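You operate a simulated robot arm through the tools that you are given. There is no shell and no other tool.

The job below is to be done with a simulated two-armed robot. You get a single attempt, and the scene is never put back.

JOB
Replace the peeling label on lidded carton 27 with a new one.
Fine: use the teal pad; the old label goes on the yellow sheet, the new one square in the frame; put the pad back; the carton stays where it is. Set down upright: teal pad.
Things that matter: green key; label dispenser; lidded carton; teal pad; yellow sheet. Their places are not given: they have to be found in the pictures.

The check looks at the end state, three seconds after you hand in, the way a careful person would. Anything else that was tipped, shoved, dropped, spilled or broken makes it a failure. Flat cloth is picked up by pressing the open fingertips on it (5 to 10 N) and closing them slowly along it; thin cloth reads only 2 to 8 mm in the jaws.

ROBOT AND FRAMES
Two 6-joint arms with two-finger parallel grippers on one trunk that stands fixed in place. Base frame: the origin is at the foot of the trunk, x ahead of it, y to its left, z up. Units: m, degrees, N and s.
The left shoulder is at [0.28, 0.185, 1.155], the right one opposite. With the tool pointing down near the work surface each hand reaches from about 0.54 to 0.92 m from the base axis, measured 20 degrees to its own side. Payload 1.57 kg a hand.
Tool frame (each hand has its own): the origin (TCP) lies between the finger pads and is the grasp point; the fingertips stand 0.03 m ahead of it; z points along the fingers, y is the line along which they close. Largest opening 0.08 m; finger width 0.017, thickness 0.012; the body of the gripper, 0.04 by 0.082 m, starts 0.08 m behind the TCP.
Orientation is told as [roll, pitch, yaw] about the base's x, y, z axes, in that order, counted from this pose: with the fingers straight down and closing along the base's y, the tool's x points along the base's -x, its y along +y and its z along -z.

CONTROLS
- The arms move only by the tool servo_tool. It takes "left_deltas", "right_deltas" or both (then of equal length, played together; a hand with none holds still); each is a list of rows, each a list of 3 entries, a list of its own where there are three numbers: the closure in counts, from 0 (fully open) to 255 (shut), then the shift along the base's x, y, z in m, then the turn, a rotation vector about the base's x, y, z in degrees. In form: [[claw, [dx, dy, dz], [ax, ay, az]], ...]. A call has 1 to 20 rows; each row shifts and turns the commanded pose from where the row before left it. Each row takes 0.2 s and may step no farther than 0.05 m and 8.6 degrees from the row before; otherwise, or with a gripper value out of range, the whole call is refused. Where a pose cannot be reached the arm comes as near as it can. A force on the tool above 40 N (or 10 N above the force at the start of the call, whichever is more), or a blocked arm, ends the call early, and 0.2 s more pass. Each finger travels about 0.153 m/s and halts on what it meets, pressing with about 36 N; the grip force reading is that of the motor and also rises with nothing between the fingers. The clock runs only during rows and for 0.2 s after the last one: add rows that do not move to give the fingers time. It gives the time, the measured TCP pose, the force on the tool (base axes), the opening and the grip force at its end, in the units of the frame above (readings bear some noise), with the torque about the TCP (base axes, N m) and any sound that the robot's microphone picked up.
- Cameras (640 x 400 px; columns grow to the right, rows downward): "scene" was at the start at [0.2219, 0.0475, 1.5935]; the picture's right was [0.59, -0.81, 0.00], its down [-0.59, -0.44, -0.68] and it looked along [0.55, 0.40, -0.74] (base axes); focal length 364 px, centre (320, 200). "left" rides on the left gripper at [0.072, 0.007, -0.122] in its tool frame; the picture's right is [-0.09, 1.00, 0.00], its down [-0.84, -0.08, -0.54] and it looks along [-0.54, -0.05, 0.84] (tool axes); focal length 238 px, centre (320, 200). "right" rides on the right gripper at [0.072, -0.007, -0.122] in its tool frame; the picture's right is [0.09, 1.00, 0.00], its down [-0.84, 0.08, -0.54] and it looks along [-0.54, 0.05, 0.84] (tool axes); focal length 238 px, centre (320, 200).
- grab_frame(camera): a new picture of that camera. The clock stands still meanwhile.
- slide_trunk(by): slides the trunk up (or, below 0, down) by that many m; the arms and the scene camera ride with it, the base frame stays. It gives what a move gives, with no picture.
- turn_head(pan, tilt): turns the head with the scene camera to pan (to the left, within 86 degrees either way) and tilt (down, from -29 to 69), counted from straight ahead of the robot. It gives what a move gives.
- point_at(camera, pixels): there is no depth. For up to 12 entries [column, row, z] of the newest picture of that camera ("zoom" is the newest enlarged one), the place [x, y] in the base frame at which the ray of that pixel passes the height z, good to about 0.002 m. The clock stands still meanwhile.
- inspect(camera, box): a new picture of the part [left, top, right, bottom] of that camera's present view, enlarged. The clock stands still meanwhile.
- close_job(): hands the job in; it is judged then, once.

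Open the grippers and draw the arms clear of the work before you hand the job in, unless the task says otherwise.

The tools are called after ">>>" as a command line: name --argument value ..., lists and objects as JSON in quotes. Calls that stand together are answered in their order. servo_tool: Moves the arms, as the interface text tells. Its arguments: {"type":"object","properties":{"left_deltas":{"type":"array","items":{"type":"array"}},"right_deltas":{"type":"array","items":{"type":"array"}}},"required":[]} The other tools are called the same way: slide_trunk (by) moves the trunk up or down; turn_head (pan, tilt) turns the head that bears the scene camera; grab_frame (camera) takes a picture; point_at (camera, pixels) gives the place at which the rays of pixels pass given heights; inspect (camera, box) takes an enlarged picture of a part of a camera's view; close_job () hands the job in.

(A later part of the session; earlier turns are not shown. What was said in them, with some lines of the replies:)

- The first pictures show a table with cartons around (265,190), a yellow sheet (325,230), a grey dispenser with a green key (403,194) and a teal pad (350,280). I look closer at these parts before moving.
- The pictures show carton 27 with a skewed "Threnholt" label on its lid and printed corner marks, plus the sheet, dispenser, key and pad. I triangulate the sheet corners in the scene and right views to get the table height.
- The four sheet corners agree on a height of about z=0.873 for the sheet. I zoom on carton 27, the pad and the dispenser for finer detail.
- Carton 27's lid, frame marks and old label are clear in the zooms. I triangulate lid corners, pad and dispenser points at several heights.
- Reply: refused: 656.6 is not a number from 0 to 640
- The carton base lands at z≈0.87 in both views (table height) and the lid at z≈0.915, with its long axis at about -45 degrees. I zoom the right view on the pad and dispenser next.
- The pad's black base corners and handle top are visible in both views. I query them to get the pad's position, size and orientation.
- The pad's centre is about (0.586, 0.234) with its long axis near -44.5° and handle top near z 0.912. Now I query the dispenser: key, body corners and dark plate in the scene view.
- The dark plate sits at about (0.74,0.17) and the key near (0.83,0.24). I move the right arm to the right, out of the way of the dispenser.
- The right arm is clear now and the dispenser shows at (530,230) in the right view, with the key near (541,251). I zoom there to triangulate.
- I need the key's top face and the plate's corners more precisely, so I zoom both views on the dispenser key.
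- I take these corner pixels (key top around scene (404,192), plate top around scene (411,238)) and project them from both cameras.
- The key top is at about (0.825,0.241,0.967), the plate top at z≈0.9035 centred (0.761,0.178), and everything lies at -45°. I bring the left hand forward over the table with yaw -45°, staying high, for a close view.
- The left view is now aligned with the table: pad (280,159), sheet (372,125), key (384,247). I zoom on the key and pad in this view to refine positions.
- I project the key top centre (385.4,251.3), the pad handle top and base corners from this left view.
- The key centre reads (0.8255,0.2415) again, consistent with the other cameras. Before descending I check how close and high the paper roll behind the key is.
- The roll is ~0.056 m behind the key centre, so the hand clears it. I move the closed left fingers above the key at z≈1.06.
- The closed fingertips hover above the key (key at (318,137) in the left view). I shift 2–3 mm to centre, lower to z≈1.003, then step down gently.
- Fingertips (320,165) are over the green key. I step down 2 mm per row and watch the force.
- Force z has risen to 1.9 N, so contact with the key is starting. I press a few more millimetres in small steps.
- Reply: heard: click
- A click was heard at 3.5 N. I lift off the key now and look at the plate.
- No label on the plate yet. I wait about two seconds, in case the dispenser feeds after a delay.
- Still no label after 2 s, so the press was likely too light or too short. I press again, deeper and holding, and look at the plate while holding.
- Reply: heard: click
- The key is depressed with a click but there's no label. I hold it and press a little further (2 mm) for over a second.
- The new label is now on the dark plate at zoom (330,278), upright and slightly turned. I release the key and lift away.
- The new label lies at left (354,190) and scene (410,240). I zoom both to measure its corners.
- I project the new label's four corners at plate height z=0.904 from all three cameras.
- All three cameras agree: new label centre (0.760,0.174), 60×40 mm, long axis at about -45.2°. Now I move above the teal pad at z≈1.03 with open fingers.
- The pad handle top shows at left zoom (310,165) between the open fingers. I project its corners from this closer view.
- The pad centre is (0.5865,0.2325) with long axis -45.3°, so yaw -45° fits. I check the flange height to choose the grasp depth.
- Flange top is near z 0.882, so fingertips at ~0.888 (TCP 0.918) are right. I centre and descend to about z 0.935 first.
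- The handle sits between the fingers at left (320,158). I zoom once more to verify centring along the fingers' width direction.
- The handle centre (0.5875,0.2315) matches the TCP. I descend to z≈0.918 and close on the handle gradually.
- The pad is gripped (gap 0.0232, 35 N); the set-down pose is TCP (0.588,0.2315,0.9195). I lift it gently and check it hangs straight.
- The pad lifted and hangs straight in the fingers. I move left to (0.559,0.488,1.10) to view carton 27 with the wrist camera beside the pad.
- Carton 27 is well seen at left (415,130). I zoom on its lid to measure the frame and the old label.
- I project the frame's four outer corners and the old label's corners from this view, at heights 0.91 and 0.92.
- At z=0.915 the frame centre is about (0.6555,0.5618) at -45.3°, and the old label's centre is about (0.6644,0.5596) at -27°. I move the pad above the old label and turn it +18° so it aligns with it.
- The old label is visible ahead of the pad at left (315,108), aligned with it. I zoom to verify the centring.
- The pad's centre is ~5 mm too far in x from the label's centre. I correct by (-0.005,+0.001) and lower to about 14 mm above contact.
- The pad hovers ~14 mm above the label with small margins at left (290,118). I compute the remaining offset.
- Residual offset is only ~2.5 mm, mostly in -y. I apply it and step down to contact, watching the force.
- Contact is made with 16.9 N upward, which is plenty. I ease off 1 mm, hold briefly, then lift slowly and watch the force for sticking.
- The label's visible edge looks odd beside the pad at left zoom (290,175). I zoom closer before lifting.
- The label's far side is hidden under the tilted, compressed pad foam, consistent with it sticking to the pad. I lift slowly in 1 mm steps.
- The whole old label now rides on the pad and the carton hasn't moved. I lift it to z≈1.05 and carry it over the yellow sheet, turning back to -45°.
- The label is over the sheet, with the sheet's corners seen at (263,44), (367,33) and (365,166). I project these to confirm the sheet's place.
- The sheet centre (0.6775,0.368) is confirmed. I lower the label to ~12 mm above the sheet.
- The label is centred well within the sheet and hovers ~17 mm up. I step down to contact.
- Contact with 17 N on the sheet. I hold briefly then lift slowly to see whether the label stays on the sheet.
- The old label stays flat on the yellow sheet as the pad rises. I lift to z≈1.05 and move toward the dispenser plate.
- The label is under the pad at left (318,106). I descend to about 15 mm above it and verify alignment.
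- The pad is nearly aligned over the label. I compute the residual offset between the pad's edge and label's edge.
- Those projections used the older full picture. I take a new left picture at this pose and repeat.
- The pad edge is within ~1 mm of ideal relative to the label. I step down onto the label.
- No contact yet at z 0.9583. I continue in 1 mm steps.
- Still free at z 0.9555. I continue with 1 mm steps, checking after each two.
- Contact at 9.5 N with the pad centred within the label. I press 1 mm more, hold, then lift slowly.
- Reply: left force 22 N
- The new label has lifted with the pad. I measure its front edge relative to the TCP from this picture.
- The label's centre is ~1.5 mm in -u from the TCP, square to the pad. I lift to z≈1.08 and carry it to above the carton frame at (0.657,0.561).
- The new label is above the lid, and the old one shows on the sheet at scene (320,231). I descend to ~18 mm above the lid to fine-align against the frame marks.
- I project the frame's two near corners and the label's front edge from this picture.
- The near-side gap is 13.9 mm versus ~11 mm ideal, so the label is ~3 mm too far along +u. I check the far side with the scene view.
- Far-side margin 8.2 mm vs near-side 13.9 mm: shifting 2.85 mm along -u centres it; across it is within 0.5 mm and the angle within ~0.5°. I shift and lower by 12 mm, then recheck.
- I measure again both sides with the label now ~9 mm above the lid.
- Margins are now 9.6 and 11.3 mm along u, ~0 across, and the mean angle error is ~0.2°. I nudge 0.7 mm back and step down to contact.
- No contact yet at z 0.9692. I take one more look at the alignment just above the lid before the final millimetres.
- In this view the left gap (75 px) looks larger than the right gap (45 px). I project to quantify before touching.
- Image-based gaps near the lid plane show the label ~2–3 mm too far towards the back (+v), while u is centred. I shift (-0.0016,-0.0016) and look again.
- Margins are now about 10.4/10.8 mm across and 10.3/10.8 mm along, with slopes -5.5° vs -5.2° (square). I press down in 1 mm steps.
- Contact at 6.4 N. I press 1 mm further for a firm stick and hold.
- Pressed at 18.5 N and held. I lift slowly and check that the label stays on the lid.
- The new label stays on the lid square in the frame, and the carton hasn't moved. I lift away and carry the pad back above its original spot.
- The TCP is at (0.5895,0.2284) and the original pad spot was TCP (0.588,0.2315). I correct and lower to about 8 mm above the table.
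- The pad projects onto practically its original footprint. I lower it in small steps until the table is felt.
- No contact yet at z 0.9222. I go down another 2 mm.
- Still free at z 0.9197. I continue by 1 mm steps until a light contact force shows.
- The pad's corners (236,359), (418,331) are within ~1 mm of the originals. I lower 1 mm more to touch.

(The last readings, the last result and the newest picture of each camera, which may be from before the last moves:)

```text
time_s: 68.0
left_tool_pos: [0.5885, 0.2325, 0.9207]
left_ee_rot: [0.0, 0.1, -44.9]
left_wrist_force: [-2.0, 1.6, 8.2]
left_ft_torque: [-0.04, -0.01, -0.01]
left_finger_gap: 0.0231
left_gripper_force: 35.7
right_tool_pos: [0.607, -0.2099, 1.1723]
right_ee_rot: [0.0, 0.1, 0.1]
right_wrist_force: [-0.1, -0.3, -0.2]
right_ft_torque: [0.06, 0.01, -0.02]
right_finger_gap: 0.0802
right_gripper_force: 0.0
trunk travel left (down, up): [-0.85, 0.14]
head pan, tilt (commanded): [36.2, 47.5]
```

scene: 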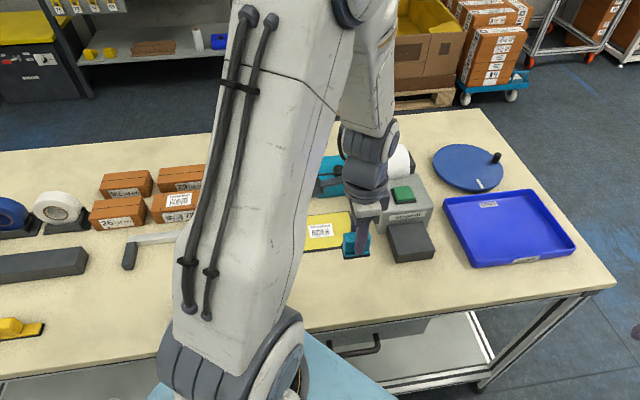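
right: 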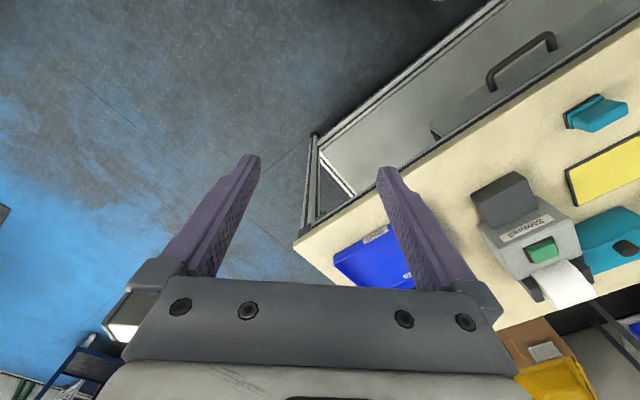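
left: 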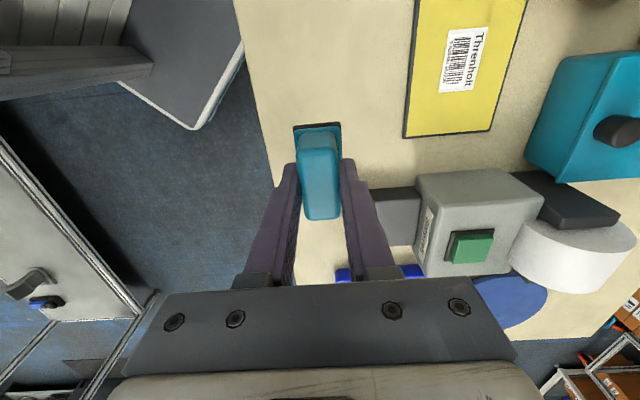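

Contact at 8 N: the pad stands on the table. I ease off half a millimetre and open the fingers gradually.

>>> servo_tool --left_deltas '[[255, [0, 0, 0.0005], [0, 0, 0]], [220, [0, 0, 0], [0, 0, 0]], [190, [0, 0, 0], [0, 0, 0]], [170, [0, 0, 0], [0, 0, 0]], [140, [0, 0, 0], [0, 0, 0]], [80, [0, 0, 0], [0, 0, 0]], [0, [0, 0, 0], [0, 0, 0]], [0, [0, 0, 0], [0, 0, 0]], [0, [0, 0, 0], [0, 0, 0]]]'

>>> inspect --camera "scene" --box '[320, 250, 380, 300]'

>>> grab_frame --camera "left"

```text
time_s: 70.0
left_tool_pos: [0.5882, 0.2322, 0.9201]
left_ee_rot: [0.0, -0.1, -44.9]
left_wrist_force: [-0.1, -0.4, 0.6]
left_ft_torque: [-0.02, -0.02, 0.02]
left_finger_gap: 0.08
left_gripper_force: 0.1
right_tool_pos: [0.6073, -0.2102, 1.1718]
right_ee_rot: [0.1, 0.1, 0.1]
right_wrist_force: [0.4, 0.2, 0.7]
right_ft_torque: [0.0, -0.03, 0.01]
right_finger_gap: 0.08
right_gripper_force: 0.0
trunk travel left (down, up): [-0.85, 0.14]
head pan, tilt (commanded): [36.2, 47.5]
```

```text
8.00 times, centred on (350, 275) of scene
```

zoom: 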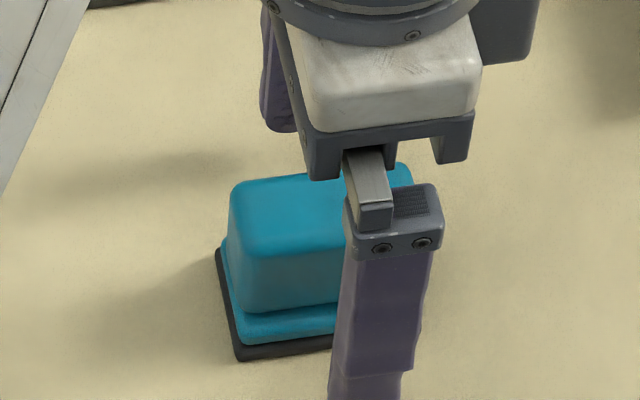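

```text
taken
```

left: 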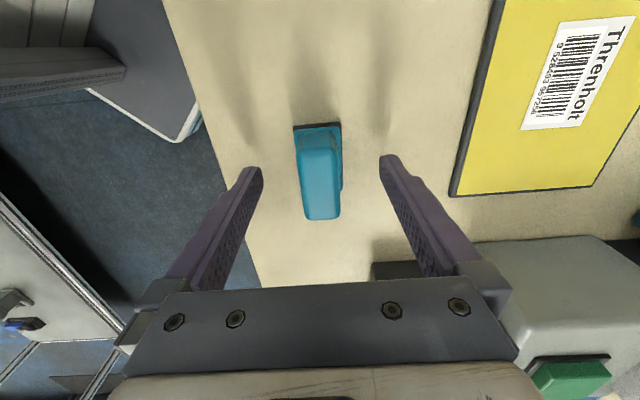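

The pad stands upright, released. I lift the left hand straight up and then draw it back to its starting area.

>>> servo_tool --left_deltas '[[0, [0, 0, 0.01], [0, 0, 0]], [0, [0, 0, 0.03], [0, 0, 0]], [0, [0, 0, 0.045], [0, 0, 0]], [0, [0, 0, 0.045], [0, 0, 0]], [0, [0, 0, 0.045], [0, 0, 0]], [0, [0, 0, 0.045], [0, 0, 0]], [0, [0, 0, 0.02], [0, 0, 0]], [0, [-0.035, 0.03, 0], [0, 0, 7.5]], [0, [-0.035, 0.03, 0], [0, 0, 7.5]], [0, [-0.035, 0.03, 0], [0, 0, 7.5]], [0, [-0.035, 0.03, 0], [0, 0, 7.5]], [0, [-0.035, 0.035, 0], [0, 0, 7.5]], [0, [-0.03, 0.035, 0], [0, 0, 7.5]], [0, [0, 0.04, 0], [0, 0, 0]], [0, [0, 0.03, 0], [0, 0, 0]], [0, [0, 0, 0], [0, 0, 0]]]'

>>> grab_frame --camera "scene"

>>> grab_frame --camera "left"

```text
time_s: 73.4
left_tool_pos: [0.3825, 0.493, 1.1578]
left_ee_rot: [0.1, 0.1, 0.1]
left_wrist_force: [0.3, 0.3, -0.7]
left_ft_torque: [-0.04, 0.0, -0.01]
left_finger_gap: 0.08
left_gripper_force: 0.0
right_tool_pos: [0.6074, -0.2107, 1.1712]
right_ee_rot: [0.0, 0.0, 0.0]
right_wrist_force: [-0.3, 0.4, -0.4]
right_ft_torque: [0.02, -0.01, -0.03]
right_finger_gap: 0.0799
right_gripper_force: 0.1
trunk travel left (down, up): [-0.85, 0.14]
head pan, tilt (commanded): [36.2, 47.5]
```

```text
taken
```

scene: 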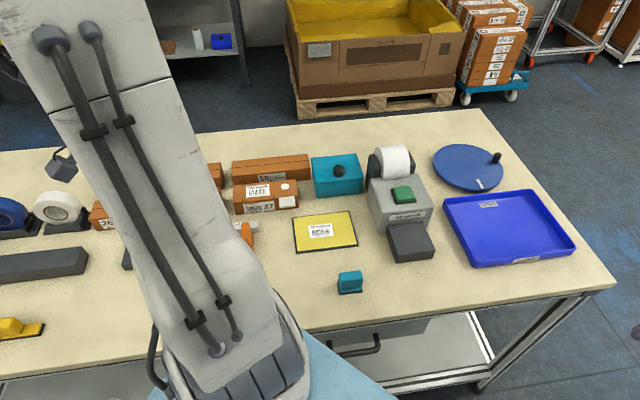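

```text
taken
```

left: 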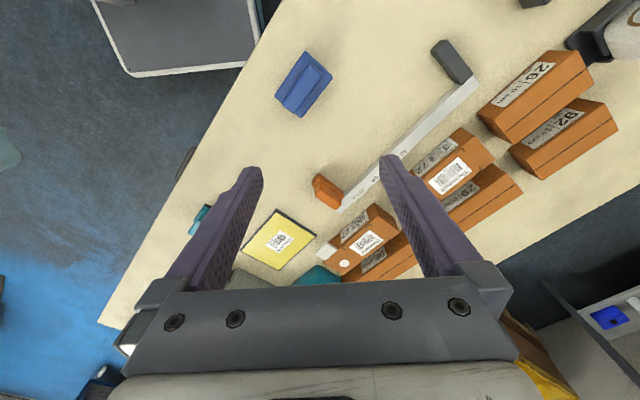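

The arm is clear and everything appears in place. I zoom on the carton, sheet, pad and dispenser for a final check.

>>> inspect --camera "scene" --box '[230, 160, 310, 220]'

>>> inspect --camera "scene" --box '[285, 200, 375, 300]'

>>> inspect --camera "scene" --box '[360, 140, 450, 270]'

>>> inspect --camera "scene" --box '[320, 250, 380, 300]'

>>> inspect --camera "left" --box '[230, 180, 420, 300]'

```text
6.67 times, centred on (270, 190) of scene
```

zoom: 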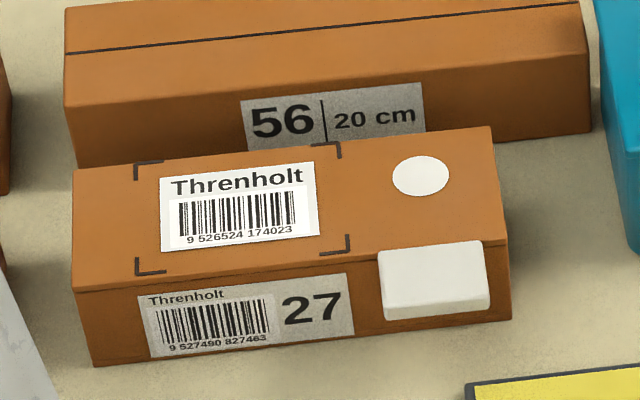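

```text
4.00 times, centred on (330, 250) of scene
```

zoom: 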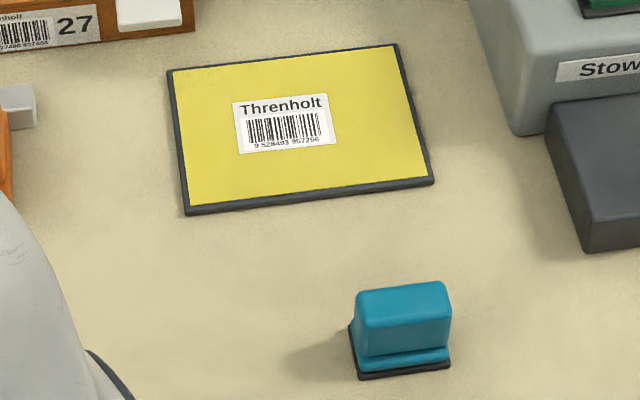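

```text
3.08 times, centred on (405, 205) of scene
```

zoom: 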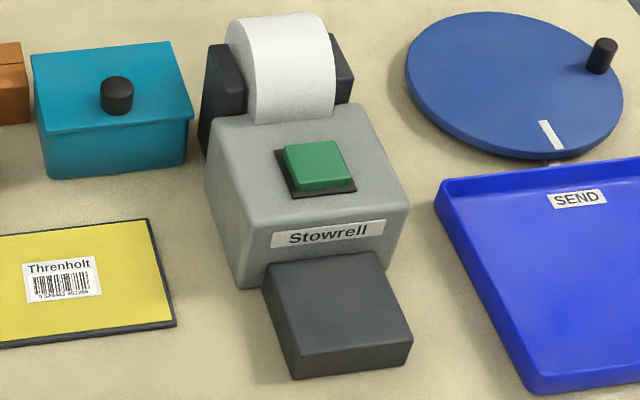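

```text
8.00 times, centred on (350, 275) of scene
```

zoom: 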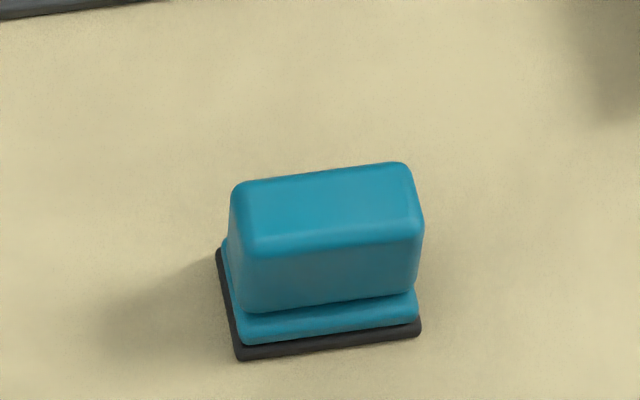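

```text
3.33 times, centred on (325, 240) of left
```

zoom: 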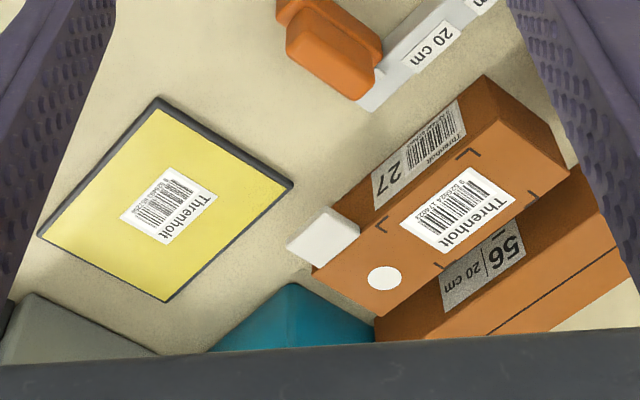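

Final check: the new label sits square in the frame on carton 27. The carton's corners match the first picture to within ~2 px. The old label is flat on the yellow sheet, the pad stands upright on its old footprint, the dispenser is undisturbed, and both grippers are open and clear. I hand in.

>>> close_job

```text
The job is handed in.
```

I replaced the label on carton 27 and handed the job in. The check's verdict hasn't come back, so what follows is from my last pictures.

- **New label:** it sits square in the frame on the lid, about 1 mm off centre.
- **Old label:** it lies flat near the middle of the yellow sheet.
- **Carton:** its corners match the first picture to within about 2 pixels, roughly 1 mm or less.
- **Teal pad:** it stands upright within about 1 mm of where it started.
- **Dispenser:** the first press on the green key clicked but gave no label. A second, longer press released one label, and none is left on the plate.

Both grippers are open and clear of the work. The right arm is parked about 0.24 m to the right of where it started. I saw nothing else on the table that had moved or tipped.
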